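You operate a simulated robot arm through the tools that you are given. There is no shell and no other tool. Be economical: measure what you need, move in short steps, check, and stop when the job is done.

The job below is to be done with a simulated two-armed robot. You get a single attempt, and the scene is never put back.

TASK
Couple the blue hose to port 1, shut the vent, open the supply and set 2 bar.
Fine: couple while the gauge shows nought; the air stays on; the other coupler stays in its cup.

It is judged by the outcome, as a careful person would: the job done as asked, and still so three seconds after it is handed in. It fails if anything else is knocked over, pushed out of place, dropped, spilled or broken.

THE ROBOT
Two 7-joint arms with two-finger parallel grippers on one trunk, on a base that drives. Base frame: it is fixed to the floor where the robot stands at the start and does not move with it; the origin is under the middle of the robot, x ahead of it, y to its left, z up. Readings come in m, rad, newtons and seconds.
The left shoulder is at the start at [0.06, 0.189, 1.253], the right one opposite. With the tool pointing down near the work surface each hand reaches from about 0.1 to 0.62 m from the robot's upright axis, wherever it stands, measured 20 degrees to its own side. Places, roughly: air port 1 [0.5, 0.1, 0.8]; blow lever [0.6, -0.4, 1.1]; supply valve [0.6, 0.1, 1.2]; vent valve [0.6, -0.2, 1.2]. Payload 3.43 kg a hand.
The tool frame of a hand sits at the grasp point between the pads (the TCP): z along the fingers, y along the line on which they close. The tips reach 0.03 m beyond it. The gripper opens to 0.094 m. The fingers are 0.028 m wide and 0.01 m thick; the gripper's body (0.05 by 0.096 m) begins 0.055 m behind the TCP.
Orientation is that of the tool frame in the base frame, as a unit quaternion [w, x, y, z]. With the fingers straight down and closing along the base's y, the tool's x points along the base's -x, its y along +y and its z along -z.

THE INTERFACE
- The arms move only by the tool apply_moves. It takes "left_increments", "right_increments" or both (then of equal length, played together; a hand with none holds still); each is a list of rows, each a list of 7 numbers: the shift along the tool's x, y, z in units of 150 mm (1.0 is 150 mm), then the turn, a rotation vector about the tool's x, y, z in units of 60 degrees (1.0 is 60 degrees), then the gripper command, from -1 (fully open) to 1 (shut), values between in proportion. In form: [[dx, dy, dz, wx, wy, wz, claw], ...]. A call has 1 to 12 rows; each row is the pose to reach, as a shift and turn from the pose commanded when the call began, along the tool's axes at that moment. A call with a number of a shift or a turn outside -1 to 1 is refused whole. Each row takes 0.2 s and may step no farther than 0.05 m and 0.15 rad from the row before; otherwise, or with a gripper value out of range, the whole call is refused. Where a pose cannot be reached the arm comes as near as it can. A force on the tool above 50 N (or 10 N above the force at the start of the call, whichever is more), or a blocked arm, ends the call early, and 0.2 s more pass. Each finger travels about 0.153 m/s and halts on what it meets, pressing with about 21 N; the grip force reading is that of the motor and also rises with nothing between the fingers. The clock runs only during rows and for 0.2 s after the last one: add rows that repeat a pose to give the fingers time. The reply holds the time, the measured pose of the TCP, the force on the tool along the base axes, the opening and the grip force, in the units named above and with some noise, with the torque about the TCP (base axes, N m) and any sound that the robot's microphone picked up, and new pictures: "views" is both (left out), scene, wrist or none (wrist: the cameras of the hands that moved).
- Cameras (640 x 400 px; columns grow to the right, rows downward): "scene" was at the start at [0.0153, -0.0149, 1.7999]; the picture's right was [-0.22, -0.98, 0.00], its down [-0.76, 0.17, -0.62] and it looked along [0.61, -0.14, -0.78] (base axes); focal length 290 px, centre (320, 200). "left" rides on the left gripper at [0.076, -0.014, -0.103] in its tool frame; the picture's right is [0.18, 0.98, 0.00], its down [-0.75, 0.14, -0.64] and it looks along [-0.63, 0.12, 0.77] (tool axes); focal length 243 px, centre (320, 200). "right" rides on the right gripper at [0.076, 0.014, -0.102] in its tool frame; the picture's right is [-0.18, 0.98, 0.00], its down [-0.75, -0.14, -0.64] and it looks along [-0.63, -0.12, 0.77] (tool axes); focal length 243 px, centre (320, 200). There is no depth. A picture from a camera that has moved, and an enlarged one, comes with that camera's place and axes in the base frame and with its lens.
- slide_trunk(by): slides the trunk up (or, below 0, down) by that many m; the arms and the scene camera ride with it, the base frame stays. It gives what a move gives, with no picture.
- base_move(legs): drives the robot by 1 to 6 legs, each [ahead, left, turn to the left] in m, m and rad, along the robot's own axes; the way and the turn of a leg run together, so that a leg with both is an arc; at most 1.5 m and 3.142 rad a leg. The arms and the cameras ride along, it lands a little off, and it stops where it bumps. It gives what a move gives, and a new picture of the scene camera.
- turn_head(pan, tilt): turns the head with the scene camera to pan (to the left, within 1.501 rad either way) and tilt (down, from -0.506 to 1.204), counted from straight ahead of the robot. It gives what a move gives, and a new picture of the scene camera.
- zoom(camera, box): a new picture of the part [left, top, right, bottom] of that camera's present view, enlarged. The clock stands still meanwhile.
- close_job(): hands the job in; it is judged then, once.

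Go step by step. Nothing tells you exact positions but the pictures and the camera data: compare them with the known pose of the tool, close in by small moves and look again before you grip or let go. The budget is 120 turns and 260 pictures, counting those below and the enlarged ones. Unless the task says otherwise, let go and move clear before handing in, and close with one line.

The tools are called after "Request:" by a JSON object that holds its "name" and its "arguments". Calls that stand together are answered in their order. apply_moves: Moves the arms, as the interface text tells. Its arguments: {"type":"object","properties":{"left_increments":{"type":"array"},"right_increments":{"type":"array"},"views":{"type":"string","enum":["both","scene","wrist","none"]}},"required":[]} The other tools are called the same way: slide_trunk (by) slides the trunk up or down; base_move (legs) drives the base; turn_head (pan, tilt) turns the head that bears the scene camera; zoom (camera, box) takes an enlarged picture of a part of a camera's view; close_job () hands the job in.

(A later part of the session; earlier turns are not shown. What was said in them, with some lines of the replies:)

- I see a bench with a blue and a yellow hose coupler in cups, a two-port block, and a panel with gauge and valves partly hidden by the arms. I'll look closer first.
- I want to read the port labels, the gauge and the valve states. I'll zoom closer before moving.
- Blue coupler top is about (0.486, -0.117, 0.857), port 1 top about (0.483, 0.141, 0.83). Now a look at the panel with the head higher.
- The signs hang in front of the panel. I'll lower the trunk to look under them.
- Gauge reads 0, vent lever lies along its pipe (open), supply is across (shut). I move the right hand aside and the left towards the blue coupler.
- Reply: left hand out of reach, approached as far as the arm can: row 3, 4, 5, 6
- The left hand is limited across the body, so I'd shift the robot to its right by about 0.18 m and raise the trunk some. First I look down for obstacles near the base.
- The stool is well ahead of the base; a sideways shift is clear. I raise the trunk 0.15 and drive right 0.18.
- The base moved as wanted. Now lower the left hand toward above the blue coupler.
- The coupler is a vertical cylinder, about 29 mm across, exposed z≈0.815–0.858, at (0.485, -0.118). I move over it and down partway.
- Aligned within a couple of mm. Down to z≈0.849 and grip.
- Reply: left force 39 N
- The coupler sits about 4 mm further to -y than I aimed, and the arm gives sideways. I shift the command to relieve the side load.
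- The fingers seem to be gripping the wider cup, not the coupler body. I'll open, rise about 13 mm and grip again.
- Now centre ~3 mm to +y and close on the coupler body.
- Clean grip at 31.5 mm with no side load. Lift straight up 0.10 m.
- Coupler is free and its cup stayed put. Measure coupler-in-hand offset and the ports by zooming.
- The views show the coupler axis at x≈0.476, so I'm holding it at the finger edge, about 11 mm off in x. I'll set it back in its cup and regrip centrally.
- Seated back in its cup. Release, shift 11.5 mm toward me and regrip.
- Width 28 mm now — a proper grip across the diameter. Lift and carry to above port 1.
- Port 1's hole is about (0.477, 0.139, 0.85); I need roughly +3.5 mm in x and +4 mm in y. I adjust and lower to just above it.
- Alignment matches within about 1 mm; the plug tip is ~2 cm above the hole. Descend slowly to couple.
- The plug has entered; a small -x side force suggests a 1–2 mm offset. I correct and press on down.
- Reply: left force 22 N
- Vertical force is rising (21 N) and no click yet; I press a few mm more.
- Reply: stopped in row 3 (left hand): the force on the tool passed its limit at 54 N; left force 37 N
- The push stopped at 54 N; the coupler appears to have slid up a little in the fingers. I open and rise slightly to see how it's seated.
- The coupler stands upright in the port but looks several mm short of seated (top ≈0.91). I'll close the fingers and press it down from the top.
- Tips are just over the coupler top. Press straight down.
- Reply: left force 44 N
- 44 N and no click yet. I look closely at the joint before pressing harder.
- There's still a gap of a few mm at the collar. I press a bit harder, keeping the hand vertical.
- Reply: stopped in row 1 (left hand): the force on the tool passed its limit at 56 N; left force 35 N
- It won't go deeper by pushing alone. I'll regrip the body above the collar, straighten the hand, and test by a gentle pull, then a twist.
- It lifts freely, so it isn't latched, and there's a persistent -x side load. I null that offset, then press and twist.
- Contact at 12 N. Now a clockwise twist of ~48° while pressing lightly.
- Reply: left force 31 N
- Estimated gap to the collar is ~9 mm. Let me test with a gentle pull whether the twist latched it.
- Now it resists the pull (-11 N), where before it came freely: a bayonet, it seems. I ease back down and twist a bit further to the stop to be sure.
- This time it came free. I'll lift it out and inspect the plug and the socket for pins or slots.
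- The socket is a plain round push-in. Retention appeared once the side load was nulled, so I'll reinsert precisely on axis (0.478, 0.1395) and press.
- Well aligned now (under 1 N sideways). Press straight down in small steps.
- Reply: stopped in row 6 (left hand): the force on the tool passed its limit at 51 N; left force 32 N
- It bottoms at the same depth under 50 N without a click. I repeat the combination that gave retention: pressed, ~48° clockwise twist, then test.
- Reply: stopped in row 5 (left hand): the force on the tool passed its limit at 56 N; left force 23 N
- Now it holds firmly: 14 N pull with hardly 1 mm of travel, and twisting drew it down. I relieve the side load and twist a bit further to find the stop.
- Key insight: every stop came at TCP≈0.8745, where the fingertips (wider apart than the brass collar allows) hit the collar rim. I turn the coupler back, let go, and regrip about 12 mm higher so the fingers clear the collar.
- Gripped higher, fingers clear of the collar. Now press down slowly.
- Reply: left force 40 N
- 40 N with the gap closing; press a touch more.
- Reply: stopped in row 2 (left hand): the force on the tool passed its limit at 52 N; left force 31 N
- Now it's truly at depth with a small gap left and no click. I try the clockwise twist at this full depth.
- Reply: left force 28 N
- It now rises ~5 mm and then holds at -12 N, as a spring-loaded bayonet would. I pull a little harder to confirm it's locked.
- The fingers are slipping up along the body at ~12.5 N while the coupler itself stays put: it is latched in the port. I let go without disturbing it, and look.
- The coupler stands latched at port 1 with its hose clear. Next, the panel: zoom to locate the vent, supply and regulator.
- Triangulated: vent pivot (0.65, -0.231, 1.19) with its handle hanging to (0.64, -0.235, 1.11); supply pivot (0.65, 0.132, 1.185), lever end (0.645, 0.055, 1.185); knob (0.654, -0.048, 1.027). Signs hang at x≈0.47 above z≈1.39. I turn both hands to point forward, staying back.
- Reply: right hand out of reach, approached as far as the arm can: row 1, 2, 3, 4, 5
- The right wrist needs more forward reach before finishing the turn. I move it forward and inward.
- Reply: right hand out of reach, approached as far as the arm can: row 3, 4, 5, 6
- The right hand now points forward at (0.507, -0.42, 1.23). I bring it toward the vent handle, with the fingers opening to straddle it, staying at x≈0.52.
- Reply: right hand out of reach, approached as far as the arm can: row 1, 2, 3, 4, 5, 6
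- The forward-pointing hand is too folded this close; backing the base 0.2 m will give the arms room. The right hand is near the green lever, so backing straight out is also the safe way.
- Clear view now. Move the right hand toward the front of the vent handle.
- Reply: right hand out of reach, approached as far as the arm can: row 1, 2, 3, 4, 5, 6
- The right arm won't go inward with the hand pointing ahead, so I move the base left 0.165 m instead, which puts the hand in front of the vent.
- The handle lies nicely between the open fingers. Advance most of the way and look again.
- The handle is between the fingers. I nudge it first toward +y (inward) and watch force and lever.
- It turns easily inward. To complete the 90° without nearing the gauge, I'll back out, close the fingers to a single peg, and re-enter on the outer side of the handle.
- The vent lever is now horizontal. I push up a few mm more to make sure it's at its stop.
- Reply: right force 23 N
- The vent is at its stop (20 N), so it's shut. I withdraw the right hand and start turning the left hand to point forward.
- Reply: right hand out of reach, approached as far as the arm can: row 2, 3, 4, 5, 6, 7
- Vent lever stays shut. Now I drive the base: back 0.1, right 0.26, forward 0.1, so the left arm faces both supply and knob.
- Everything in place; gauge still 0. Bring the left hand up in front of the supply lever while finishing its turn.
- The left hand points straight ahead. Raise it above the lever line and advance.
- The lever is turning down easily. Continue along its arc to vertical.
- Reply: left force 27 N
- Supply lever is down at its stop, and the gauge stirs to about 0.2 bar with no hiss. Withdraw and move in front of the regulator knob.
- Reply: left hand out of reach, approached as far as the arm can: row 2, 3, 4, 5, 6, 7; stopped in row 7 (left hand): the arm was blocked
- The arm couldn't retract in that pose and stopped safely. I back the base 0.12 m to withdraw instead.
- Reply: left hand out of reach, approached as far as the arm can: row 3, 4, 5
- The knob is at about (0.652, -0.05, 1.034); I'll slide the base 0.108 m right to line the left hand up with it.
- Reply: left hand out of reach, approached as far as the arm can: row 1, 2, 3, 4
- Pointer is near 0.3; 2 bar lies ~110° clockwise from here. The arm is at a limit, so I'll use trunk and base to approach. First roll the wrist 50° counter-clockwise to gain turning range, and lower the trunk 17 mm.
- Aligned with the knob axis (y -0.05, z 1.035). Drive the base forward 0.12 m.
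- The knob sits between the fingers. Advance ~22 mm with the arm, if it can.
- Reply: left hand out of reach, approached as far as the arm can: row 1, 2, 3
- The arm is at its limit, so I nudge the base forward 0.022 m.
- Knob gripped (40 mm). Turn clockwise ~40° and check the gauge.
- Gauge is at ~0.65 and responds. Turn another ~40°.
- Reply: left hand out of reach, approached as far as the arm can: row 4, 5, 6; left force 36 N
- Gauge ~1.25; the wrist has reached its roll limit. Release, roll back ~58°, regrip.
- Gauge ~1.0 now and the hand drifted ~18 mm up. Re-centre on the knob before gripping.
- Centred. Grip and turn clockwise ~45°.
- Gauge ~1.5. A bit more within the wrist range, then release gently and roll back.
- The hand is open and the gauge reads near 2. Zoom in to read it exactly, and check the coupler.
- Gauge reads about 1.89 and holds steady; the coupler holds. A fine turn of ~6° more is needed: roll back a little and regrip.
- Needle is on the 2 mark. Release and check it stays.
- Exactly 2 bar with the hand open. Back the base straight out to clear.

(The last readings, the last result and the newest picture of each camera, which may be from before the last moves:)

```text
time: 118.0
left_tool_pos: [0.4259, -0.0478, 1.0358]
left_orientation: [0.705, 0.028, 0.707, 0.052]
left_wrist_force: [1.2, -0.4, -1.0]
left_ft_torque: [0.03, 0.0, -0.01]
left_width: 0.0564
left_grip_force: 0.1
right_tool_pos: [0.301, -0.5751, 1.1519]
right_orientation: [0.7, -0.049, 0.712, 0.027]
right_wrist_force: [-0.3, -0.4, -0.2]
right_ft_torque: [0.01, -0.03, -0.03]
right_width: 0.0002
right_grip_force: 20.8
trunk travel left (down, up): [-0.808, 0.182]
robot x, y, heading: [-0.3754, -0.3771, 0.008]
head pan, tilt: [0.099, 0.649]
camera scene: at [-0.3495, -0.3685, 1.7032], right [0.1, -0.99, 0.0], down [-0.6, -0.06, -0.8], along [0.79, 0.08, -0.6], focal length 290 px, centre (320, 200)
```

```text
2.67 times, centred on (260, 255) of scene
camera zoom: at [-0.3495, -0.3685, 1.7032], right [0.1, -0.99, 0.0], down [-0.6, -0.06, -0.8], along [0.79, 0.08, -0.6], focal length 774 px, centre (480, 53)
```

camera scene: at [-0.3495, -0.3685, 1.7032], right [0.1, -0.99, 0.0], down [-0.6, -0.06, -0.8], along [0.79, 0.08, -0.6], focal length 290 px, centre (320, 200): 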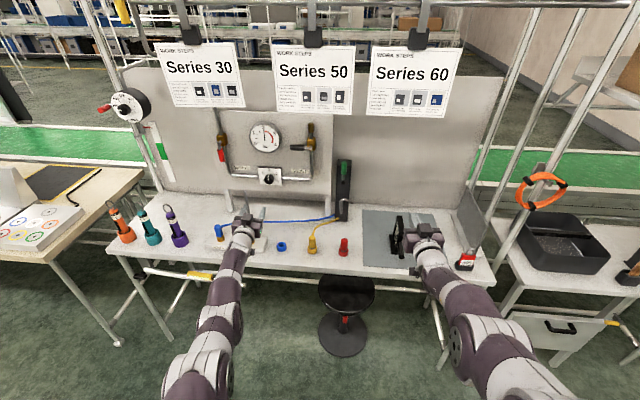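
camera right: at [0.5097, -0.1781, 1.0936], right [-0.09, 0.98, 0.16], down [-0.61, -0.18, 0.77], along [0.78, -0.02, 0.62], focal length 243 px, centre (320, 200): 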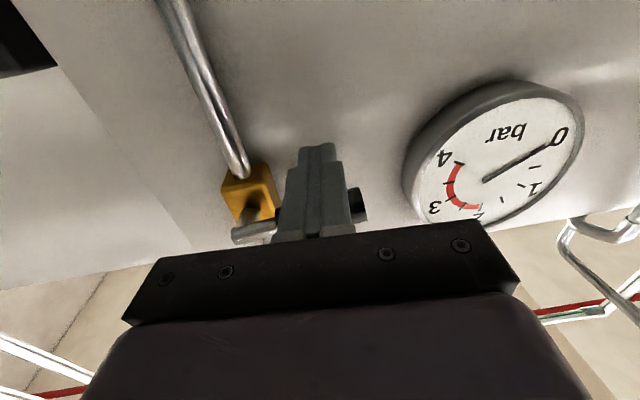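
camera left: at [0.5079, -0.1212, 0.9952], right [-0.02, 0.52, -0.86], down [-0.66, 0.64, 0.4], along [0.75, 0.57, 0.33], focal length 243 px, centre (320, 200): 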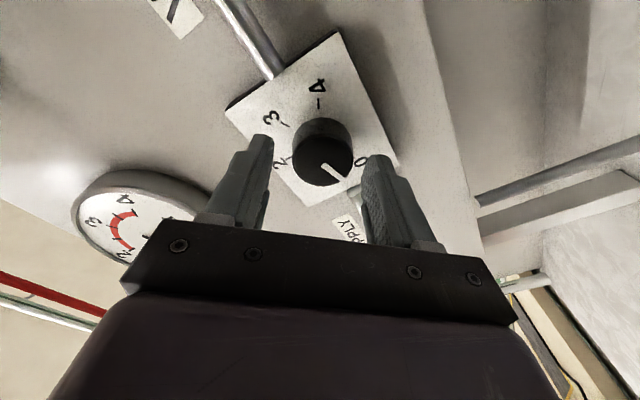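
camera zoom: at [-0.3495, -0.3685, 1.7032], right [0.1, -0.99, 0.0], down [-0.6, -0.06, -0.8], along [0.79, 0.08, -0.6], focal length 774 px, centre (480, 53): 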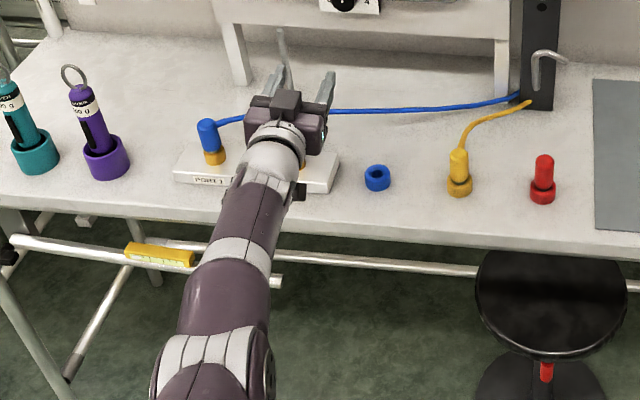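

Panel state is right: vent shut, supply open, 2 bar, cup and yellow coupler untouched. Since I heard no click, I want to confirm the coupler by one gentle pull; I turn both hands back down first.

Request:
{"name": "apply_moves", "arguments": {"left_increments": [[0, 0, -0.05, 0, 0.14, 0, 0], [0, 0, -0.1, 0, 0.28, 0, 0], [0, 0, -0.15, 0, 0.42, 0, 0], [0, 0, -0.2, 0, 0.56, 0, 0], [0, 0, -0.25, 0, 0.7, 0, 0], [0, 0, -0.3, 0, 0.84, 0, 0], [0, 0, -0.35, 0, 0.98, 0, 0]], "right_increments": [[0, 0, -0.05, 0, 0.14, 0, 1], [0, 0, -0.1, 0, 0.28, 0, 1], [0, 0, -0.15, 0, 0.42, 0, 1], [0, 0, -0.2, 0, 0.56, 0, 1], [0, 0, -0.25, 0, 0.7, 0, 1], [0, 0, -0.3, 0, 0.84, 0, 1], [0, 0, -0.35, 0, 0.98, 0, 1]], "views": "none"}}

Request:
{"name": "apply_moves", "arguments": {"left_increments": [[0, 0, 0, 0, 0.14, 0, 0], [0, 0, 0, 0, 0.28, 0, 0], [0, 0, 0, 0, 0.42, 0, 0], [0, 0, 0, 0, 0.52, 0, 0], [0, 0, 0, 0, 0.52, 0, 0]], "right_increments": [[0, 0, 0, 0, 0.14, 0, 1], [0, 0, 0, 0, 0.28, 0, 1], [0, 0, 0, 0, 0.42, 0, 1], [0, 0, 0, 0, 0.52, 0, 1], [0, 0, 0, 0, 0.52, 0, 1]], "views": "scene"}}

```text
time: 118.5
left_tool_pos: [0.4186, -0.0454, 0.9961]
left_orientation: [0.628, 0.021, 0.776, 0.05]
left_wrist_force: [-0.9, 0.0, -0.5]
left_ft_torque: [-0.02, -0.04, 0.01]
left_width: 0.0469
left_grip_force: 0.0
left hand out of reach, approached as far as the arm can: row 1, 2
right_tool_pos: [0.2891, -0.5745, 1.1518]
right_orientation: [0.623, -0.05, 0.78, 0.022]
right_wrist_force: [-0.3, 0.1, -0.6]
right_ft_torque: [0.02, 0.01, 0.0]
right_width: 0.0
right_grip_force: 20.8
trunk travel left (down, up): [-0.808, 0.182]
robot x, y, heading: [-0.3781, -0.3805, 0.007]
head pan, tilt: [0.099, 0.649]
stopped in row 2 (left hand): the arm was blocked; the commanded pose is now the measured one
```

```text
time: 119.0
left_tool_pos: [0.3953, -0.0484, 0.9238]
left_orientation: [0.516, -0.034, 0.856, 0.003]
left_wrist_force: [-0.4, -0.2, -1.1]
left_ft_torque: [-0.02, 0.02, 0.01]
left_width: 0.0467
left_grip_force: 0.1
right_tool_pos: [0.2891, -0.575, 1.1518]
right_orientation: [0.553, -0.053, 0.831, 0.019]
right_wrist_force: [-0.4, -0.2, -0.1]
right_ft_torque: [0.01, -0.03, -0.01]
right_width: 0.0002
right_grip_force: 21.1
trunk travel left (down, up): [-0.808, 0.182]
robot x, y, heading: [-0.379, -0.3806, 0.01]
head pan, tilt: [0.099, 0.649]
stopped in row 2 (left hand): the arm was blocked; the commanded pose is now the measured one
camera scene: at [-0.3493, -0.3679, 1.7031], right [0.1, -0.99, 0.0], down [-0.6, -0.06, -0.8], along [0.79, 0.08, -0.6], focal length 290 px, centre (320, 200)
```

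scene: 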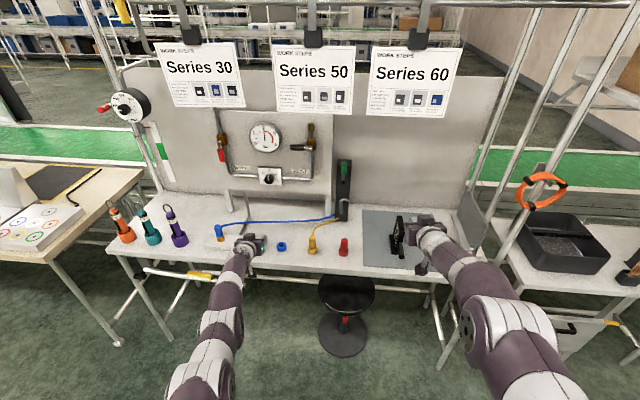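

The left hand sank as its arm hit a joint limit. Raise the trunk to regain height before continuing.

Request:
{"name": "slide_trunk", "arguments": {"by": 0.15}}

Request:
{"name": "apply_moves", "arguments": {"left_increments": [[-0.1, 0, -0.1, 0, 0, 0, 0], [-0.2, 0, -0.25, 0, 0.05, 0, 0], [-0.25, 0, -0.4, 0, 0.15, 0, 0], [-0.3, 0, -0.55, 0, 0.28, 0, 0], [-0.3, 0, -0.7, 0, 0.42, 0, 0], [-0.3, 0, -0.7, 0, 0.5, 0, 0]], "right_increments": [[0, 0, -0.1, 0, 0.1, 0, 1], [0, 0, -0.2, 0, 0.2, 0, 1], [0, 0, -0.2, 0, 0.34, 0, 1], [0, 0, -0.2, 0, 0.48, 0, 1], [0, 0, -0.2, 0, 0.6, 0, 1], [0, 0, -0.2, 0, 0.7, 0, 1]], "views": "scene"}}

```text
time: 120.7
left_tool_pos: [0.3974, -0.0487, 1.0764]
left_orientation: [0.517, -0.033, 0.855, 0.004]
left_wrist_force: [-0.4, 0.0, -0.1]
left_ft_torque: [0.02, 0.02, 0.02]
left_width: 0.0469
left_grip_force: 0.0
right_tool_pos: [0.2887, -0.5751, 1.3017]
right_orientation: [0.553, -0.053, 0.831, 0.019]
right_wrist_force: [-0.5, -0.1, -0.1]
right_ft_torque: [0.01, 0.0, -0.02]
right_width: 0.0
right_grip_force: 20.6
trunk travel left (down, up): [-0.958, 0.032]
robot x, y, heading: [-0.3791, -0.3783, 0.007]
head pan, tilt: [0.099, 0.649]
```

```text
time: 121.3
left_tool_pos: [0.3979, -0.0489, 1.106]
left_orientation: [0.495, -0.031, 0.868, -0.002]
left_wrist_force: [0.5, -0.5, -0.4]
left_ft_torque: [0.03, 0.04, 0.02]
left_width: 0.0469
left_grip_force: 0.0
left hand out of reach, approached as far as the arm can: row 2
right_tool_pos: [0.2689, -0.577, 1.3099]
right_orientation: [0.486, -0.054, 0.872, 0.014]
right_wrist_force: [0.8, -0.1, -0.3]
right_ft_torque: [0.03, -0.02, 0.02]
right_width: 0.0
right_grip_force: 21.2
trunk travel left (down, up): [-0.958, 0.032]
robot x, y, heading: [-0.3765, -0.3786, 0.008]
head pan, tilt: [0.099, 0.649]
stopped in row 2 (left hand): the arm was blocked; the commanded pose is now the measured one
camera scene: at [-0.3502, -0.3683, 1.8531], right [0.1, -0.99, 0.0], down [-0.6, -0.06, -0.8], along [0.79, 0.08, -0.6], focal length 290 px, centre (320, 200)
```

scene: 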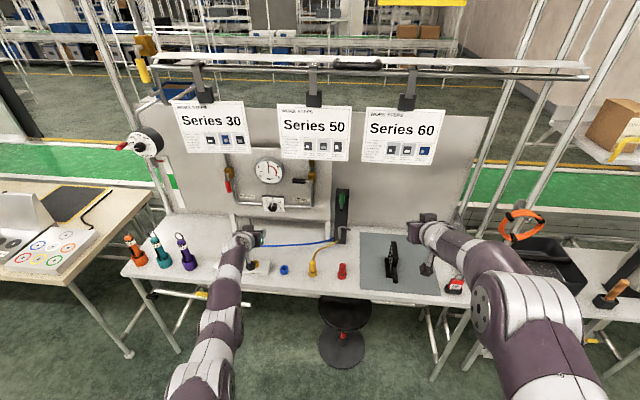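

The left arm is nearly straight; I pull it straight back with no rotation first.

Request:
{"name": "apply_moves", "arguments": {"left_increments": [[0.07, 0, -0.19, 0, 0, 0, 0], [0.14, 0, -0.38, 0, 0, 0, 0], [0.2, 0, -0.57, 0, 0, 0, 0], [0.27, 0, -0.76, 0, 0, 0, 0], [0.34, 0, -0.96, 0, 0, 0, 0], [0.34, 0, -0.96, 0, 0, 0, 0]], "views": "scene"}}

```text
time: 121.8
left_tool_pos: [0.3997, -0.051, 1.1129]
left_orientation: [0.489, -0.026, 0.872, -0.006]
left_wrist_force: [1.5, 0.7, 0.6]
left_ft_torque: [0.01, -0.01, 0.04]
left_width: 0.0471
left_grip_force: 0.1
left hand out of reach, approached as far as the arm can: row 1, 2
right_tool_pos: [0.2685, -0.5773, 1.3102]
right_orientation: [0.486, -0.054, 0.872, 0.015]
right_wrist_force: [-0.2, 0.2, 0.2]
right_ft_torque: [0.02, 0.0, -0.03]
right_width: 0.0005
right_grip_force: 20.7
trunk travel left (down, up): [-0.958, 0.032]
robot x, y, heading: [-0.3761, -0.3802, 0.003]
head pan, tilt: [0.099, 0.649]
stopped in row 2 (left hand): the arm was blocked; the commanded pose is now the measured one
camera scene: at [-0.3501, -0.3685, 1.8532], right [0.1, -0.99, 0.0], down [-0.6, -0.06, -0.8], along [0.79, 0.08, -0.6], focal length 290 px, centre (320, 200)
```

scene: 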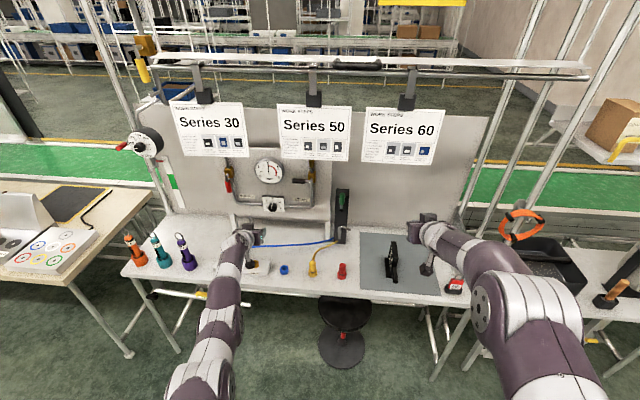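

Joint limit again; try moving outward and up instead.

Request:
{"name": "apply_moves", "arguments": {"left_increments": [[-0.11, 0.15, -0.07, 0, 0, 0, 0], [-0.22, 0.3, -0.14, 0, 0, 0, 0], [-0.33, 0.45, -0.2, 0, 0, 0, 0], [-0.46, 0.6, -0.27, 0, 0, 0, 0], [-0.6, 0.75, -0.35, 0, 0, 0, 0]], "views": "none"}}

Request:
{"name": "zoom", "arguments": {"camera": "scene", "box": [140, 130, 380, 300]}}

```text
time: 123.0
left_tool_pos: [0.3861, 0.0657, 1.2116]
left_orientation: [0.489, -0.027, 0.872, -0.006]
left_wrist_force: [0.3, 0.2, 0.4]
left_ft_torque: [-0.06, 0.02, -0.03]
left_width: 0.0469
left_grip_force: 0.1
left hand out of reach, approached as far as the arm can: row 5
right_tool_pos: [0.2676, -0.5765, 1.311]
right_orientation: [0.486, -0.055, 0.872, 0.014]
right_wrist_force: [-0.6, 0.5, 0.2]
right_ft_torque: [-0.02, 0.0, 0.01]
right_width: 0.0
right_grip_force: 21.4
trunk travel left (down, up): [-0.958, 0.032]
robot x, y, heading: [-0.3764, -0.3812, 0.006]
head pan, tilt: [0.099, 0.649]
```

```text
2.35 times, centred on (260, 215) of scene
camera zoom: at [-0.3506, -0.3677, 1.8532], right [0.1, -0.99, 0.0], down [-0.6, -0.06, -0.8], along [0.79, 0.08, -0.6], focal length 683 px, centre (461, 165)
```

zoom: 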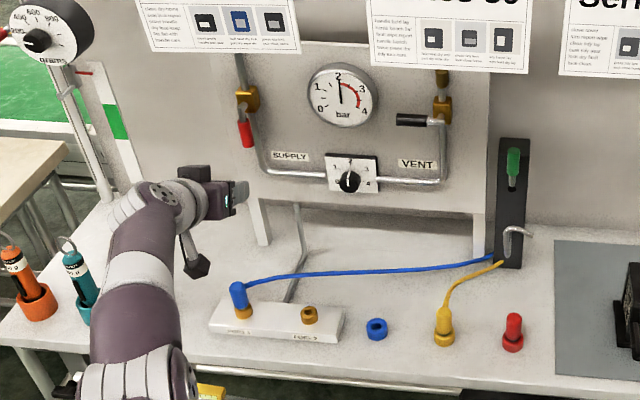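

Hand is free and up. Now retract while turning down, both hands.

Request:
{"name": "apply_moves", "arguments": {"left_increments": [[0.06, 0, -0.1, 0, 0.1, 0, 0], [0.12, 0, -0.2, 0, 0.24, 0, 0], [0.18, 0, -0.3, 0, 0.38, 0, 0], [0.24, 0, -0.4, 0, 0.52, 0, 0], [0.3, 0, -0.5, 0, 0.66, 0, 0], [0.36, 0, -0.6, 0, 0.8, 0, 0], [0.4, 0, -0.68, 0, 0.94, 0, 0], [0.4, 0, -0.68, 0, 1.0, 0, 0]], "right_increments": [[0, 0, 0, 0, 0.1, 0, 1], [0, 0, 0, 0, 0.24, 0, 1], [0, 0, 0, 0, 0.38, 0, 1], [0, 0, 0, 0, 0.52, 0, 1], [0, 0, 0, 0, 0.66, 0, 1], [0, 0, 0, 0, 0.8, 0, 1], [0, 0, 0, 0, 0.94, 0, 1], [0, 0, 0, 0, 0.97, 0, 1]], "views": "scene"}}

```text
time: 124.8
left_tool_pos: [0.167, 0.0146, 1.1905]
left_orientation: [-0.001, -0.02, 1.0, -0.016]
left_wrist_force: [0.0, 0.5, -0.8]
left_ft_torque: [-0.01, -0.03, -0.02]
left_width: 0.047
left_grip_force: 0.0
left hand out of reach, approached as far as the arm can: row 4, 5, 6, 7, 8
right_tool_pos: [0.1962, -0.5784, 1.2521]
right_orientation: [0.016, -0.055, 0.998, -0.014]
right_wrist_force: [0.1, -0.6, 0.7]
right_ft_torque: [-0.02, 0.01, 0.0]
right_width: 0.0002
right_grip_force: 21.1
right hand out of reach, approached as far as the arm can: row 3, 6, 7, 8
trunk travel left (down, up): [-0.958, 0.032]
robot x, y, heading: [-0.3795, -0.3821, 0.007]
head pan, tilt: [0.099, 0.649]
camera scene: at [-0.3486, -0.3699, 1.8532], right [0.1, -0.99, 0.0], down [-0.6, -0.06, -0.8], along [0.79, 0.08, -0.61], focal length 290 px, centre (320, 200)
```

scene: 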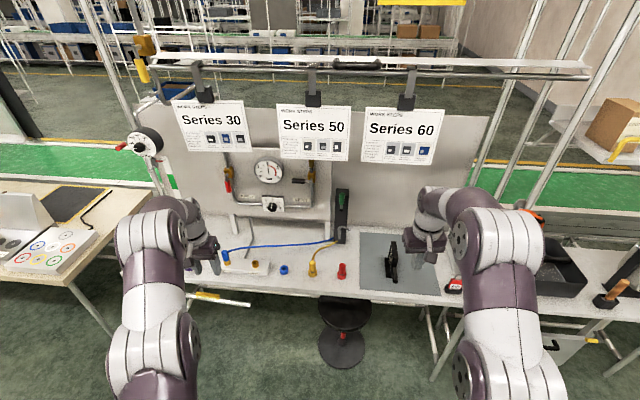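

Both hands point down. Drive forward 0.26 and left 0.12 to bring the left hand near the coupler.

Request:
{"name": "base_move", "arguments": {"legs": [[0.26, 0.12, 0]]}}

Request:
{"name": "zoom", "arguments": {"camera": "left", "box": [0, 0, 640, 400]}}

```text
time: 126.8
left_tool_pos: [0.4226, 0.1412, 1.1901]
left_orientation: [0.0, -0.023, 1.0, -0.016]
left_wrist_force: [0.0, -0.2, -0.3]
left_ft_torque: [-0.04, -0.04, -0.01]
left_width: 0.0471
left_grip_force: 0.0
right_tool_pos: [0.4542, -0.452, 1.2562]
right_orientation: [0.019, -0.058, 0.998, -0.013]
right_wrist_force: [-0.3, -0.4, -0.1]
right_ft_torque: [0.04, -0.03, -0.01]
right_width: 0.0
right_grip_force: 20.8
trunk travel left (down, up): [-0.958, 0.032]
robot x, y, heading: [-0.116, -0.2593, 0.011]
head pan, tilt: [0.099, 0.649]
camera scene: at [-0.0935, -0.2456, 1.8533], right [0.11, -0.99, 0.0], down [-0.6, -0.07, -0.8], along [0.79, 0.09, -0.6], focal length 290 px, centre (320, 200)
```

scene: 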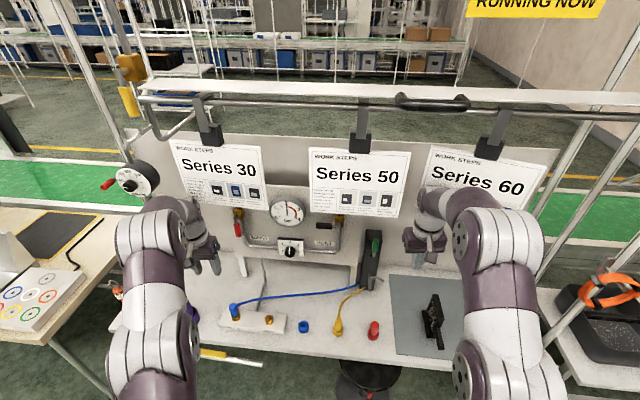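

```text
1.00 times, centred on (320, 200) of left (not enlarged: the box is as wide or as high as the picture)
camera zoom: at [0.3461, 0.1278, 1.2914], right [-0.23, 0.97, -0.03], down [0.75, 0.2, 0.64], along [0.63, 0.12, -0.77], focal length 243 px, centre (320, 200)
```

zoom: 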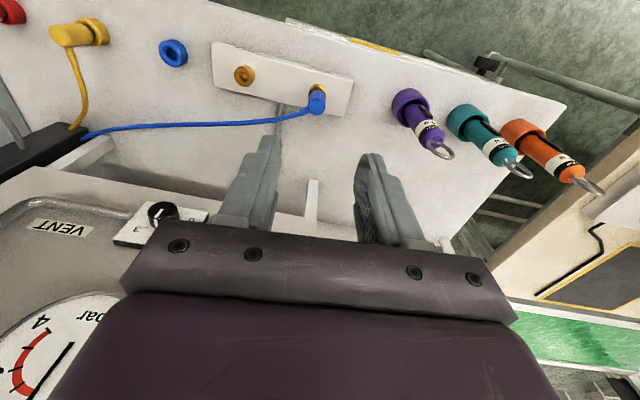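

The stub points toward -y, so I approach with the hand yawed ~36° as before, first hovering above.

Request:
{"name": "apply_moves", "arguments": {"left_increments": [[-0.1, 0, 0.15, 0, 0, 0.12, 0], [-0.2, 0, 0.33, -0.01, 0, 0.25, 0], [-0.3, 0, 0.5, -0.02, 0, 0.38, 0], [-0.373, 0, 0.7, -0.03, 0.01, 0.51, 0], [-0.373, 0, 0.95, -0.03, 0.01, 0.645, 0], [-0.373, 0, 0.95, -0.03, 0.01, 0.645, 0]], "views": "wrist"}}

Request:
{"name": "zoom", "arguments": {"camera": "left", "box": [240, 30, 400, 190]}}

```text
time: 128.2
left_tool_pos: [0.4645, 0.1329, 1.0541]
left_orientation: [-0.001, 0.31, 0.951, 0.0]
left_wrist_force: [0.7, -0.6, 0.2]
left_ft_torque: [0.0, 0.0, 0.01]
left_width: 0.047
left_grip_force: 0.1
left hand out of reach, approached as far as the arm can: row 1, 2, 3, 4, 5, 6
right_tool_pos: [0.4543, -0.4499, 1.2553]
right_orientation: [0.018, -0.057, 0.998, -0.014]
right_wrist_force: [1.0, 0.3, 0.0]
right_ft_torque: [-0.01, 0.03, 0.04]
right_width: 0.0003
right_grip_force: 20.5
trunk travel left (down, up): [-0.958, 0.032]
robot x, y, heading: [-0.1153, -0.2577, 0.012]
head pan, tilt: [0.099, 0.649]
camera left: at [0.3947, 0.1678, 1.1537], right [0.43, 0.9, 0.0], down [0.69, -0.33, 0.64], along [0.58, -0.28, -0.77], focal length 243 px, centre (320, 200)
```

left: 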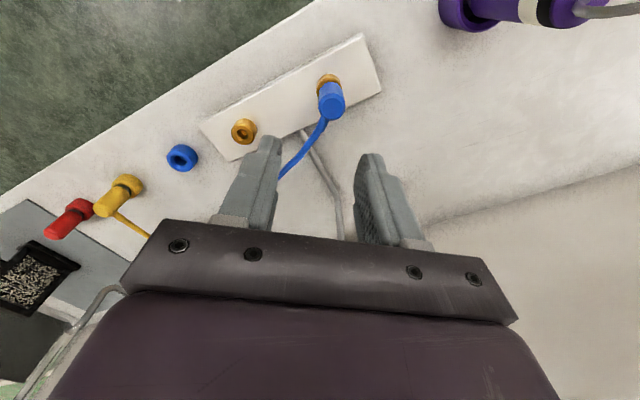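

```text
2.50 times, centred on (320, 110) of left
camera zoom: at [0.3947, 0.1678, 1.1537], right [0.43, 0.9, 0.0], down [0.69, -0.33, 0.64], along [0.58, -0.28, -0.77], focal length 606 px, centre (320, 425)
```

zoom: 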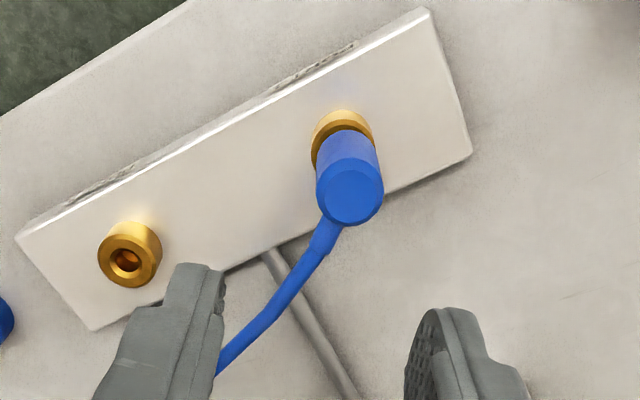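

Request:
{"name": "apply_moves", "arguments": {"left_increments": [[0, 0.03, 0.2, 0, 0, 0, 0], [-0.03, 0.06, 0.4, 0, 0, 0, 0], [-0.05, 0.09, 0.63, 0, 0, 0, 0], [-0.05, 0.09, 0.63, 0, 0, 0, 0]], "views": "none"}}

Request:
{"name": "zoom", "arguments": {"camera": "left", "box": [240, 40, 400, 240]}}

```text
time: 129.2
left_tool_pos: [0.4537, 0.1305, 0.9678]
left_orientation: [0.0, 0.309, 0.951, 0.001]
left_wrist_force: [-0.2, -0.4, -0.3]
left_ft_torque: [0.0, 0.02, -0.02]
left_width: 0.0472
left_grip_force: 0.0
left hand out of reach, approached as far as the arm can: row 1, 2, 3, 4
right_tool_pos: [0.456, -0.4502, 1.2538]
right_orientation: [0.018, -0.057, 0.998, -0.014]
right_wrist_force: [-0.7, -0.2, -0.6]
right_ft_torque: [0.0, 0.02, 0.02]
right_width: 0.0
right_grip_force: 21.3
trunk travel left (down, up): [-0.958, 0.032]
robot x, y, heading: [-0.1172, -0.2563, 0.008]
head pan, tilt: [0.099, 0.649]
```

```text
2.00 times, centred on (320, 140) of left
camera zoom: at [0.3839, 0.164, 1.0689], right [0.43, 0.9, 0.0], down [0.69, -0.33, 0.64], along [0.58, -0.28, -0.77], focal length 485 px, centre (320, 320)
```

zoom: 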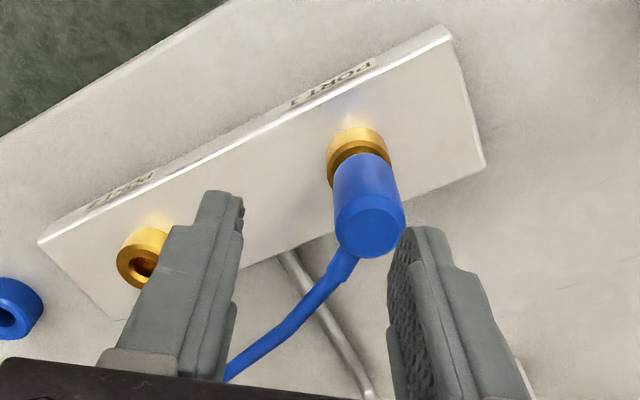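

Reach is limited; I drive the base forward 0.06 and left 0.06 (fingertips clear above the coupler).

Request:
{"name": "base_move", "arguments": {"legs": [[0.06, 0.06, 0]]}}

Request:
{"name": "apply_moves", "arguments": {"left_increments": [[0, -0.15, 0, 0, 0, 0, 0], [0, -0.3, 0, 0, 0, 0, 0], [0, -0.42, 0, 0, 0, 0, 0], [0, -0.42, 0, 0, 0, 0, 0]], "views": "none"}}

Request:
{"name": "zoom", "arguments": {"camera": "left", "box": [240, 40, 400, 240]}}

```text
time: 130.3
left_tool_pos: [0.5117, 0.189, 0.9715]
left_orientation: [0.0, 0.308, 0.951, 0.0]
left_wrist_force: [0.5, 0.8, 0.4]
left_ft_torque: [0.0, 0.01, -0.06]
left_width: 0.0471
left_grip_force: 0.2
right_tool_pos: [0.5136, -0.3917, 1.2567]
right_orientation: [0.019, -0.058, 0.998, -0.012]
right_wrist_force: [-0.7, -0.9, -0.1]
right_ft_torque: [0.02, -0.04, 0.0]
right_width: 0.0
right_grip_force: 21.2
trunk travel left (down, up): [-0.958, 0.032]
robot x, y, heading: [-0.058, -0.1965, 0.013]
head pan, tilt: [0.099, 0.649]
camera scene: at [-0.035, -0.1884, 1.8534], right [0.11, -0.99, 0.0], down [-0.6, -0.07, -0.8], along [0.79, 0.09, -0.6], focal length 290 px, centre (320, 200)
```

scene: 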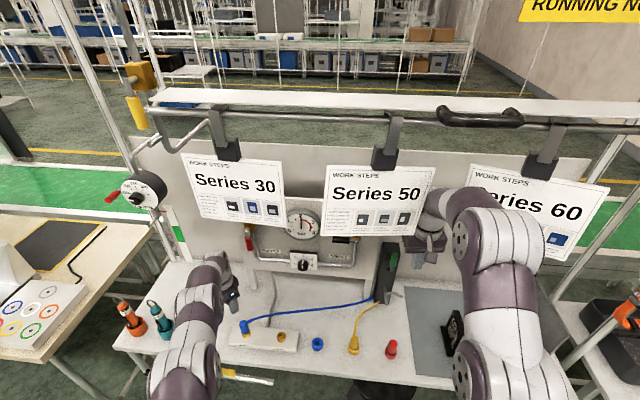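

```text
time: 131.3
left_tool_pos: [0.4763, 0.1381, 0.9699]
left_orientation: [0.0, 0.309, 0.951, 0.0]
left_wrist_force: [-0.3, -0.5, -0.1]
left_ft_torque: [-0.01, 0.02, 0.02]
left_width: 0.047
left_grip_force: 0.1
right_tool_pos: [0.5144, -0.3899, 1.2552]
right_orientation: [0.019, -0.059, 0.998, -0.013]
right_wrist_force: [0.1, -0.1, 0.7]
right_ft_torque: [0.03, -0.02, -0.01]
right_width: 0.0001
right_grip_force: 21.3
trunk travel left (down, up): [-0.958, 0.032]
robot x, y, heading: [-0.0571, -0.1979, 0.013]
head pan, tilt: [0.099, 0.649]
```

```text
2.00 times, centred on (320, 140) of left
camera zoom: at [0.4061, 0.1722, 1.0697], right [0.43, 0.9, 0.0], down [0.69, -0.33, 0.64], along [0.58, -0.28, -0.77], focal length 485 px, centre (320, 320)
```

zoom: 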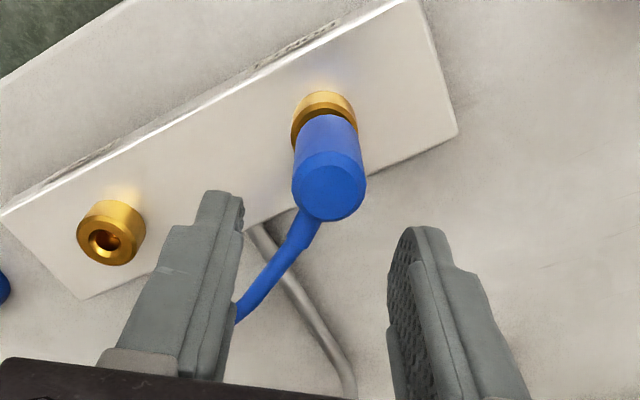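

The right arm is close to the Series 60 sign; I check that and pull it back.

Request:
{"name": "zoom", "arguments": {"camera": "scene", "box": [320, 130, 620, 300]}}

Request:
{"name": "zoom", "arguments": {"camera": "right", "box": [0, 0, 640, 400]}}

```text
2.13 times, centred on (470, 215) of scene
camera zoom: at [-0.0315, -0.1848, 1.8532], right [0.11, -0.99, 0.0], down [-0.6, -0.07, -0.8], along [0.79, 0.09, -0.6], focal length 619 px, centre (0, 168)
```

zoom: 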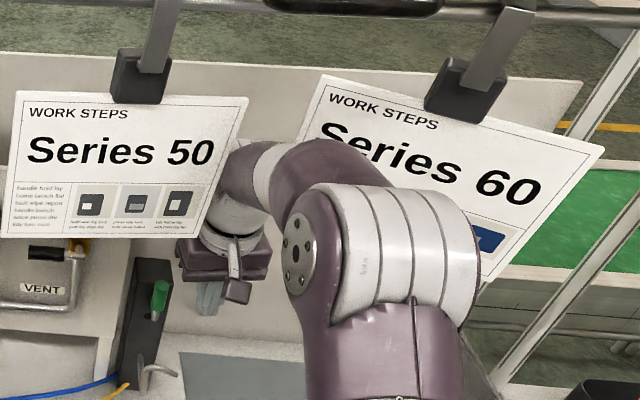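

```text
1.00 times, centred on (320, 200) of right (not enlarged: the box is as wide or as high as the picture)
camera zoom: at [0.4338, -0.3827, 1.3526], right [0.07, 1.0, -0.02], down [0.74, -0.04, 0.67], along [0.67, -0.06, -0.74], focal length 243 px, centre (320, 200)
```

zoom: 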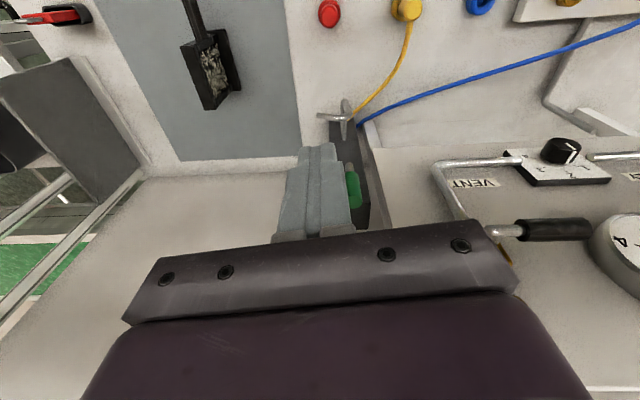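

The Series 60 sign looks pushed askew by the right arm. I withdraw the right hand straight back.

Request:
{"name": "apply_moves", "arguments": {"right_increments": [[0.15, 0, 0, 0, 0, 0, 1], [0.3, 0, 0, 0, 0, 0, 1], [0.5, 0, 0, 0, 0, 0, 1], [0.7, 0, 0, 0, 0, 0, 1], [0.9, 0, 0, 0, 0, 0, 1], [1.0, 0, 0, 0, 0, 0, 1], [1.0, 0, 0, 0, 0, 0, 1]], "views": "scene"}}

Request:
{"name": "zoom", "arguments": {"camera": "scene", "box": [320, 80, 620, 270]}}

```text
time: 132.9
left_tool_pos: [0.4765, 0.139, 0.9676]
left_orientation: [-0.001, 0.309, 0.951, -0.001]
left_wrist_force: [-0.2, 0.2, -0.1]
left_ft_torque: [0.02, -0.02, -0.02]
left_width: 0.0471
left_grip_force: 0.1
right_tool_pos: [0.3673, -0.4079, 1.2488]
right_orientation: [0.018, -0.057, 0.998, -0.014]
right_wrist_force: [0.5, -0.5, 0.8]
right_ft_torque: [-0.02, 0.01, 0.02]
right_width: 0.0
right_grip_force: 21.1
trunk travel left (down, up): [-0.958, 0.032]
robot x, y, heading: [-0.0567, -0.1968, 0.016]
head pan, tilt: [0.099, 0.649]
camera scene: at [-0.0304, -0.1841, 1.8532], right [0.11, -0.99, 0.0], down [-0.6, -0.07, -0.8], along [0.79, 0.09, -0.6], focal length 290 px, centre (320, 200)
```

scene: 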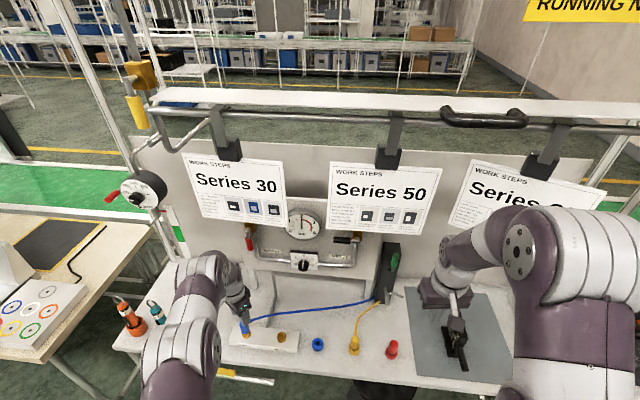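

```text
2.11 times, centred on (470, 175) of scene
camera zoom: at [-0.0304, -0.1841, 1.8532], right [0.11, -0.99, 0.0], down [-0.6, -0.07, -0.8], along [0.79, 0.09, -0.6], focal length 611 px, centre (4, 253)
```

zoom: 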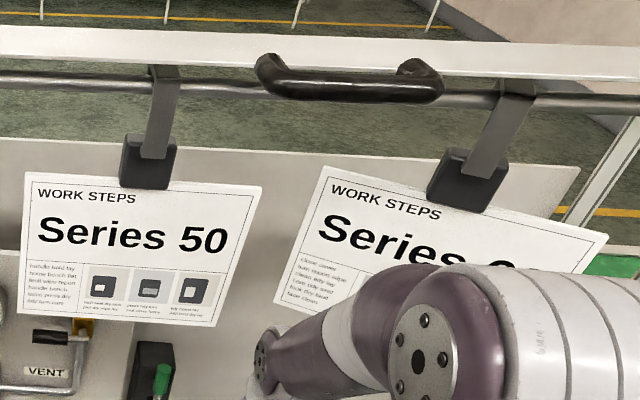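

Sign 60 still hangs tilted, maybe with the forearm touching it. I retract the right hand further.

Request:
{"name": "apply_moves", "arguments": {"right_increments": [[0.15, 0, 0.05, 0, 0, 0, 1], [0.3, 0, 0.15, 0, 0, 0, 1], [0.45, 0, 0.3, 0, 0, 0, 1], [0.6, 0, 0.45, 0, 0, 0, 1], [0.75, 0, 0.6, 0, 0, 0, 1], [0.85, 0, 0.7, 0, 0, 0, 1], [0.85, 0, 0.7, 0, 0, 0, 1]], "views": "scene"}}

Request:
{"name": "zoom", "arguments": {"camera": "scene", "box": [320, 80, 620, 270]}}

```text
time: 134.5
left_tool_pos: [0.4766, 0.1374, 0.968]
left_orientation: [0.0, 0.31, 0.951, 0.0]
left_wrist_force: [-0.2, 0.5, 0.0]
left_ft_torque: [-0.03, 0.01, 0.0]
left_width: 0.047
left_grip_force: 0.1
right_tool_pos: [0.2451, -0.4251, 1.1414]
right_orientation: [0.019, -0.058, 0.998, -0.014]
right_wrist_force: [-0.5, 0.2, 0.0]
right_ft_torque: [-0.02, 0.01, -0.01]
right_width: 0.0001
right_grip_force: 20.7
trunk travel left (down, up): [-0.958, 0.032]
robot x, y, heading: [-0.0603, -0.194, 0.011]
head pan, tilt: [0.099, 0.649]
camera scene: at [-0.0313, -0.1841, 1.8532], right [0.11, -0.99, 0.0], down [-0.6, -0.07, -0.8], along [0.79, 0.09, -0.6], focal length 290 px, centre (320, 200)
```

scene: 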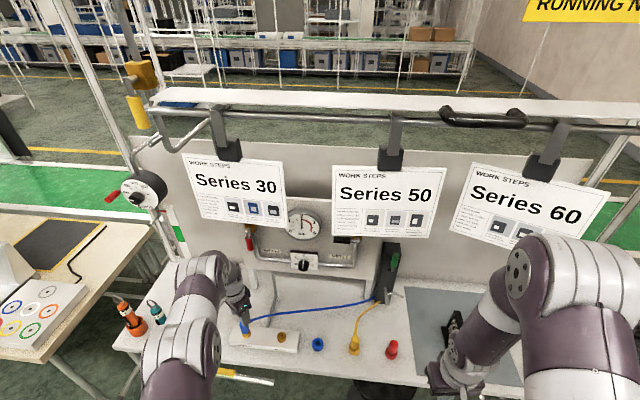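

```text
2.11 times, centred on (470, 175) of scene
camera zoom: at [-0.0313, -0.1841, 1.8532], right [0.11, -0.99, 0.0], down [-0.6, -0.07, -0.8], along [0.79, 0.09, -0.6], focal length 611 px, centre (4, 253)
```

zoom: 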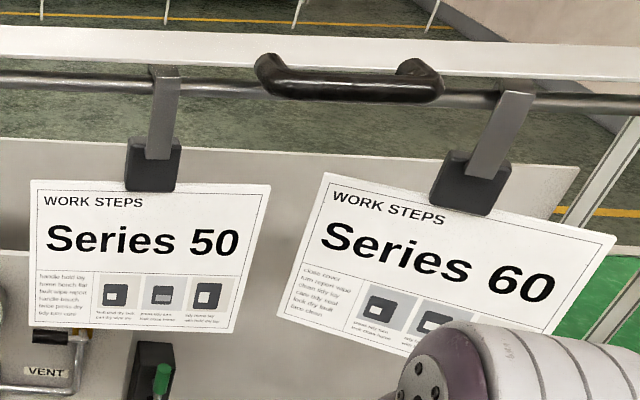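

The sign is still tilted some 9°; I'll see if it settles. Meanwhile the gentle coupler pull test: lower and grip.

Request:
{"name": "apply_moves", "arguments": {"left_increments": [[0, 0.015, 0.15, 0, 0, 0, 0], [0, 0.015, 0.35, 0, 0, 0, 0], [0, 0.015, 0.53, 0, 0, 0, 0], [0, 0.015, 0.53, 0, 0, 0, 0.4], [0, 0.015, 0.53, 0, 0, 0, 1], [0, 0.015, 0.53, 0, 0, 0, 1]], "views": "none"}}

Request:
{"name": "zoom", "arguments": {"camera": "left", "box": [240, 70, 400, 240]}}

Request:
{"name": "zoom", "arguments": {"camera": "scene", "box": [160, 80, 640, 280]}}

```text
time: 135.9
left_tool_pos: [0.4767, 0.1417, 0.8881]
left_orientation: [0.0, 0.309, 0.951, 0.001]
left_wrist_force: [2.6, 0.4, 1.3]
left_ft_torque: [0.04, -0.02, 0.0]
left_width: 0.0275
left_grip_force: 21.6
right_tool_pos: [0.2457, -0.4258, 1.1411]
right_orientation: [0.019, -0.059, 0.998, -0.013]
right_wrist_force: [-0.6, -0.9, -0.5]
right_ft_torque: [0.0, 0.01, -0.01]
right_width: 0.0
right_grip_force: 20.5
trunk travel left (down, up): [-0.958, 0.032]
robot x, y, heading: [-0.0573, -0.1931, 0.011]
head pan, tilt: [0.099, 0.649]
```

```text
2.35 times, centred on (320, 155) of left
camera zoom: at [0.4067, 0.1752, 0.9892], right [0.43, 0.9, 0.0], down [0.69, -0.33, 0.64], along [0.58, -0.28, -0.77], focal length 571 px, centre (320, 306)
```

zoom: 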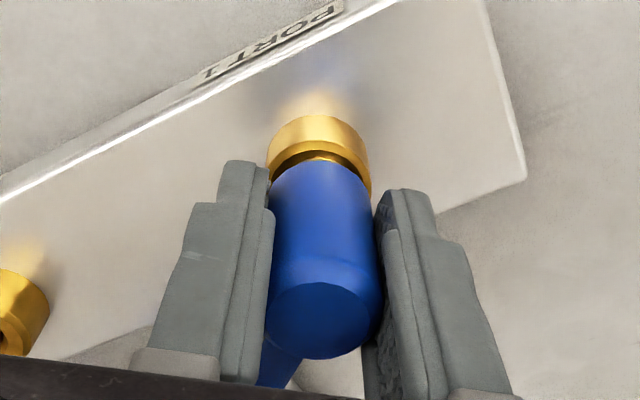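

```text
1.33 times, centred on (400, 180) of scene
camera zoom: at [-0.0308, -0.1846, 1.8532], right [0.11, -0.99, 0.0], down [-0.6, -0.07, -0.8], along [0.79, 0.09, -0.6], focal length 387 px, centre (213, 227)
```

zoom: 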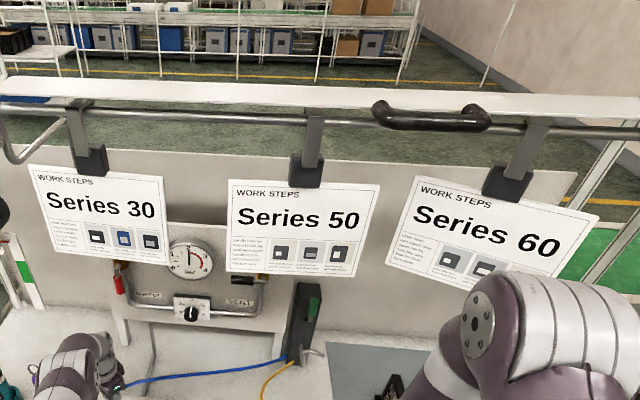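

The signs sway by themselves (they did from the start), so no harm there. Now a gentle pull.

Request:
{"name": "apply_moves", "arguments": {"left_increments": [[0, 0, -0.015, 0, 0, 0, 1], [0, 0, -0.03, 0, 0, 0, 1], [0, 0, -0.03, 0, 0, 0, 1]], "views": "none"}}

Request:
{"name": "zoom", "arguments": {"camera": "left", "box": [240, 70, 400, 240]}}

```text
time: 136.7
left_tool_pos: [0.4775, 0.1411, 0.8907]
left_orientation: [-0.001, 0.309, 0.951, -0.001]
left_wrist_force: [-0.1, -0.9, -12.0]
left_ft_torque: [0.02, 0.03, 0.01]
left_width: 0.0276
left_grip_force: 21.5
right_tool_pos: [0.246, -0.4254, 1.1408]
right_orientation: [0.02, -0.058, 0.998, -0.014]
right_wrist_force: [0.4, 0.6, 0.4]
right_ft_torque: [-0.01, 0.03, -0.02]
right_width: 0.0
right_grip_force: 21.0
trunk travel left (down, up): [-0.958, 0.032]
robot x, y, heading: [-0.0561, -0.1941, 0.012]
head pan, tilt: [0.099, 0.649]
```

```text
2.35 times, centred on (320, 155) of left
camera zoom: at [0.4075, 0.1755, 0.9925], right [0.43, 0.9, 0.0], down [0.69, -0.33, 0.64], along [0.58, -0.28, -0.77], focal length 571 px, centre (320, 306)
```

zoom: 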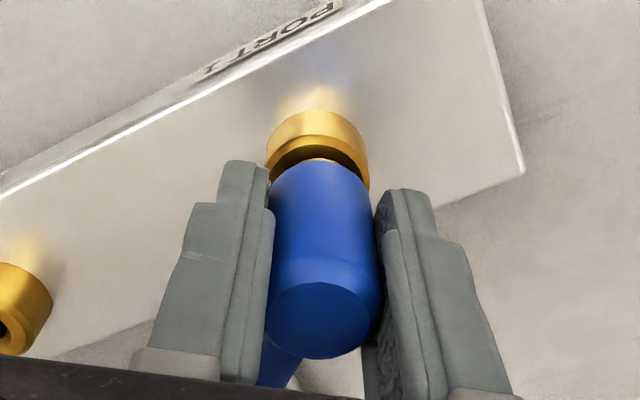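

It holds at 12 N with no side load: truly latched. Release, rise and clear away.

Request:
{"name": "apply_moves", "arguments": {"left_increments": [[0, 0, 0.015, 0, 0, 0, 1], [0, 0, 0.015, 0, 0, 0, 0], [0, 0, 0.015, 0, 0, 0, 0], [0, 0, -0.2, 0, 0, 0, 0], [0, 0, -0.5, 0, 0, 0, 0], [0, 0, -0.8, 0, 0, 0, 0], [0, 0, -0.8, 0, 0, 0, 0]], "views": "none"}}

Request:
{"name": "base_move", "arguments": {"legs": [[-0.2, 0, 0]]}}

Request:
{"name": "zoom", "arguments": {"camera": "scene", "box": [190, 130, 390, 290]}}

```text
time: 138.3
left_tool_pos: [0.4778, 0.1423, 1.0138]
left_orientation: [-0.002, 0.309, 0.951, -0.001]
left_wrist_force: [-0.6, 0.1, -1.0]
left_ft_torque: [-0.01, -0.02, -0.02]
left_width: 0.0471
left_grip_force: 0.1
right_tool_pos: [0.2456, -0.4244, 1.1417]
right_orientation: [0.018, -0.058, 0.998, -0.014]
right_wrist_force: [-0.7, 0.3, -0.3]
right_ft_torque: [0.0, -0.02, 0.01]
right_width: 0.0
right_grip_force: 20.7
trunk travel left (down, up): [-0.958, 0.032]
robot x, y, heading: [-0.0587, -0.1939, 0.009]
head pan, tilt: [0.099, 0.649]
```

```text
time: 139.9
left_tool_pos: [0.2816, 0.1389, 1.0131]
left_orientation: [-0.002, 0.309, 0.951, 0.0]
left_wrist_force: [1.3, 0.5, -0.3]
left_ft_torque: [-0.02, -0.01, 0.0]
left_width: 0.0469
left_grip_force: 0.2
right_tool_pos: [0.0487, -0.4285, 1.1399]
right_orientation: [0.018, -0.058, 0.998, -0.013]
right_wrist_force: [0.3, -0.5, -0.3]
right_ft_torque: [-0.04, 0.05, -0.02]
right_width: 0.0001
right_grip_force: 20.5
trunk travel left (down, up): [-0.958, 0.032]
robot x, y, heading: [-0.2618, -0.1977, 0.01]
head pan, tilt: [0.099, 0.649]
camera scene: at [-0.2267, -0.1866, 1.8531], right [0.11, -0.99, 0.0], down [-0.6, -0.07, -0.8], along [0.79, 0.09, -0.61], focal length 290 px, centre (320, 200)
```

scene: 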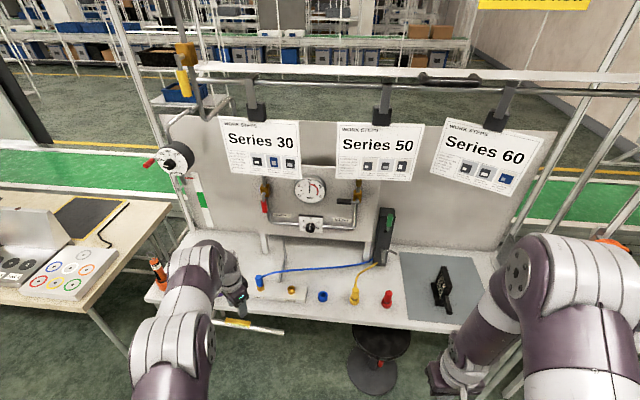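

```text
2.50 times, centred on (290, 210) of scene
camera zoom: at [-0.2267, -0.1866, 1.8531], right [0.11, -0.99, 0.0], down [-0.6, -0.07, -0.8], along [0.79, 0.09, -0.61], focal length 726 px, centre (395, 175)
```

zoom: 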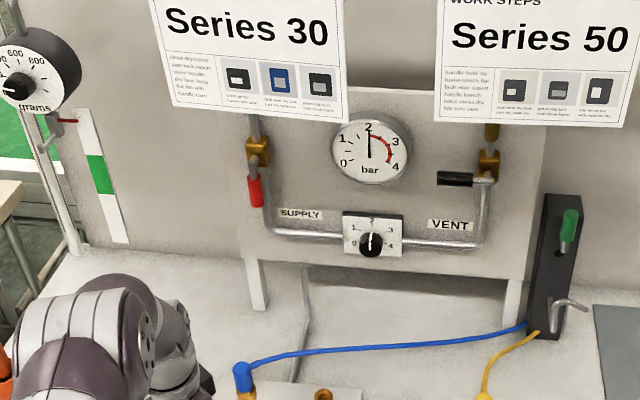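

All valves and gauge are right. Sign 60 still looks slanted, so I wait a moment and look again.

Request:
{"name": "zoom", "arguments": {"camera": "scene", "box": [320, 60, 580, 220]}}

Request:
{"name": "apply_moves", "arguments": {"left_increments": [[0, 0, 0, 0, 0, 0, 0], [0, 0, 0, 0, 0, 0, 0], [0, 0, 0, 0, 0, 0, 0], [0, 0, 0, 0, 0, 0, 0], [0, 0, 0, 0, 0, 0, 0], [0, 0, 0, 0, 0, 0, 0], [0, 0, 0, 0, 0, 0, 0], [0, 0, 0, 0, 0, 0, 0], [0, 0, 0, 0, 0, 0, 0], [0, 0, 0, 0, 0, 0, 0]], "views": "none"}}

Request:
{"name": "zoom", "arguments": {"camera": "scene", "box": [320, 60, 580, 220]}}

```text
2.46 times, centred on (450, 140) of scene
camera zoom: at [-0.2267, -0.1866, 1.8531], right [0.11, -0.99, 0.0], down [-0.6, -0.07, -0.8], along [0.79, 0.09, -0.61], focal length 714 px, centre (0, 348)
```

zoom: 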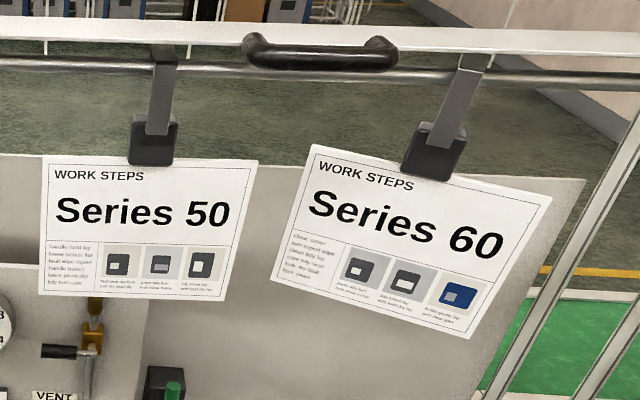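

```text
time: 142.1
left_tool_pos: [0.2787, 0.1383, 1.0139]
left_orientation: [-0.002, 0.309, 0.951, 0.0]
left_wrist_force: [-0.7, 0.1, 0.8]
left_ft_torque: [-0.02, 0.01, -0.01]
left_width: 0.047
left_grip_force: 0.1
right_tool_pos: [0.046, -0.4279, 1.1421]
right_orientation: [0.019, -0.059, 0.998, -0.014]
right_wrist_force: [0.3, -0.4, 0.3]
right_ft_torque: [0.01, 0.0, 0.01]
right_width: 0.0
right_grip_force: 20.7
trunk travel left (down, up): [-0.958, 0.032]
robot x, y, heading: [-0.2555, -0.1972, 0.014]
head pan, tilt: [0.099, 0.649]
```

```text
2.46 times, centred on (450, 140) of scene
camera zoom: at [-0.2307, -0.1867, 1.8532], right [0.11, -0.99, 0.0], down [-0.6, -0.07, -0.8], along [0.79, 0.09, -0.6], focal length 714 px, centre (0, 348)
```

zoom: 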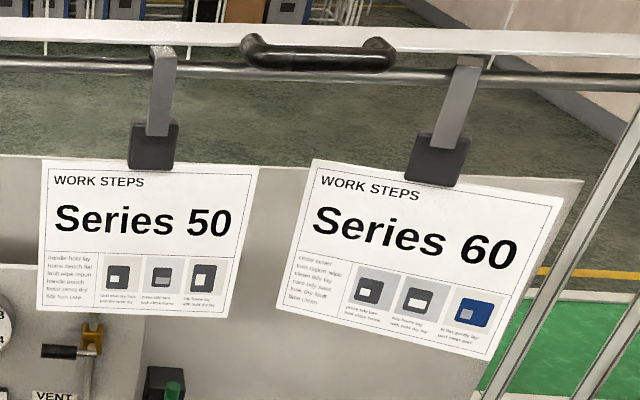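

The sign moved noticeably between the two looks, so it is just swaying freely on its strap. The blue hose is latched in port 1, the vent is shut, the supply is open, the gauge is at 2 bar, and both hands are clear, so I hand in.

Request:
{"name": "close_job", "arguments": {}}

```text
The job is handed in.
```

I coupled the blue hose to port 1 while the gauge read nought, shut the vent, opened the supply and set 2 bar; the yellow coupler stayed in its cup. I heard no click when it coupled, but it held a 12 N pull at 2 bar. The Series 60 sign was tilting and swaying after my right arm passed close to it; I may have brushed it, and it was still hanging on its strap when I handed in.
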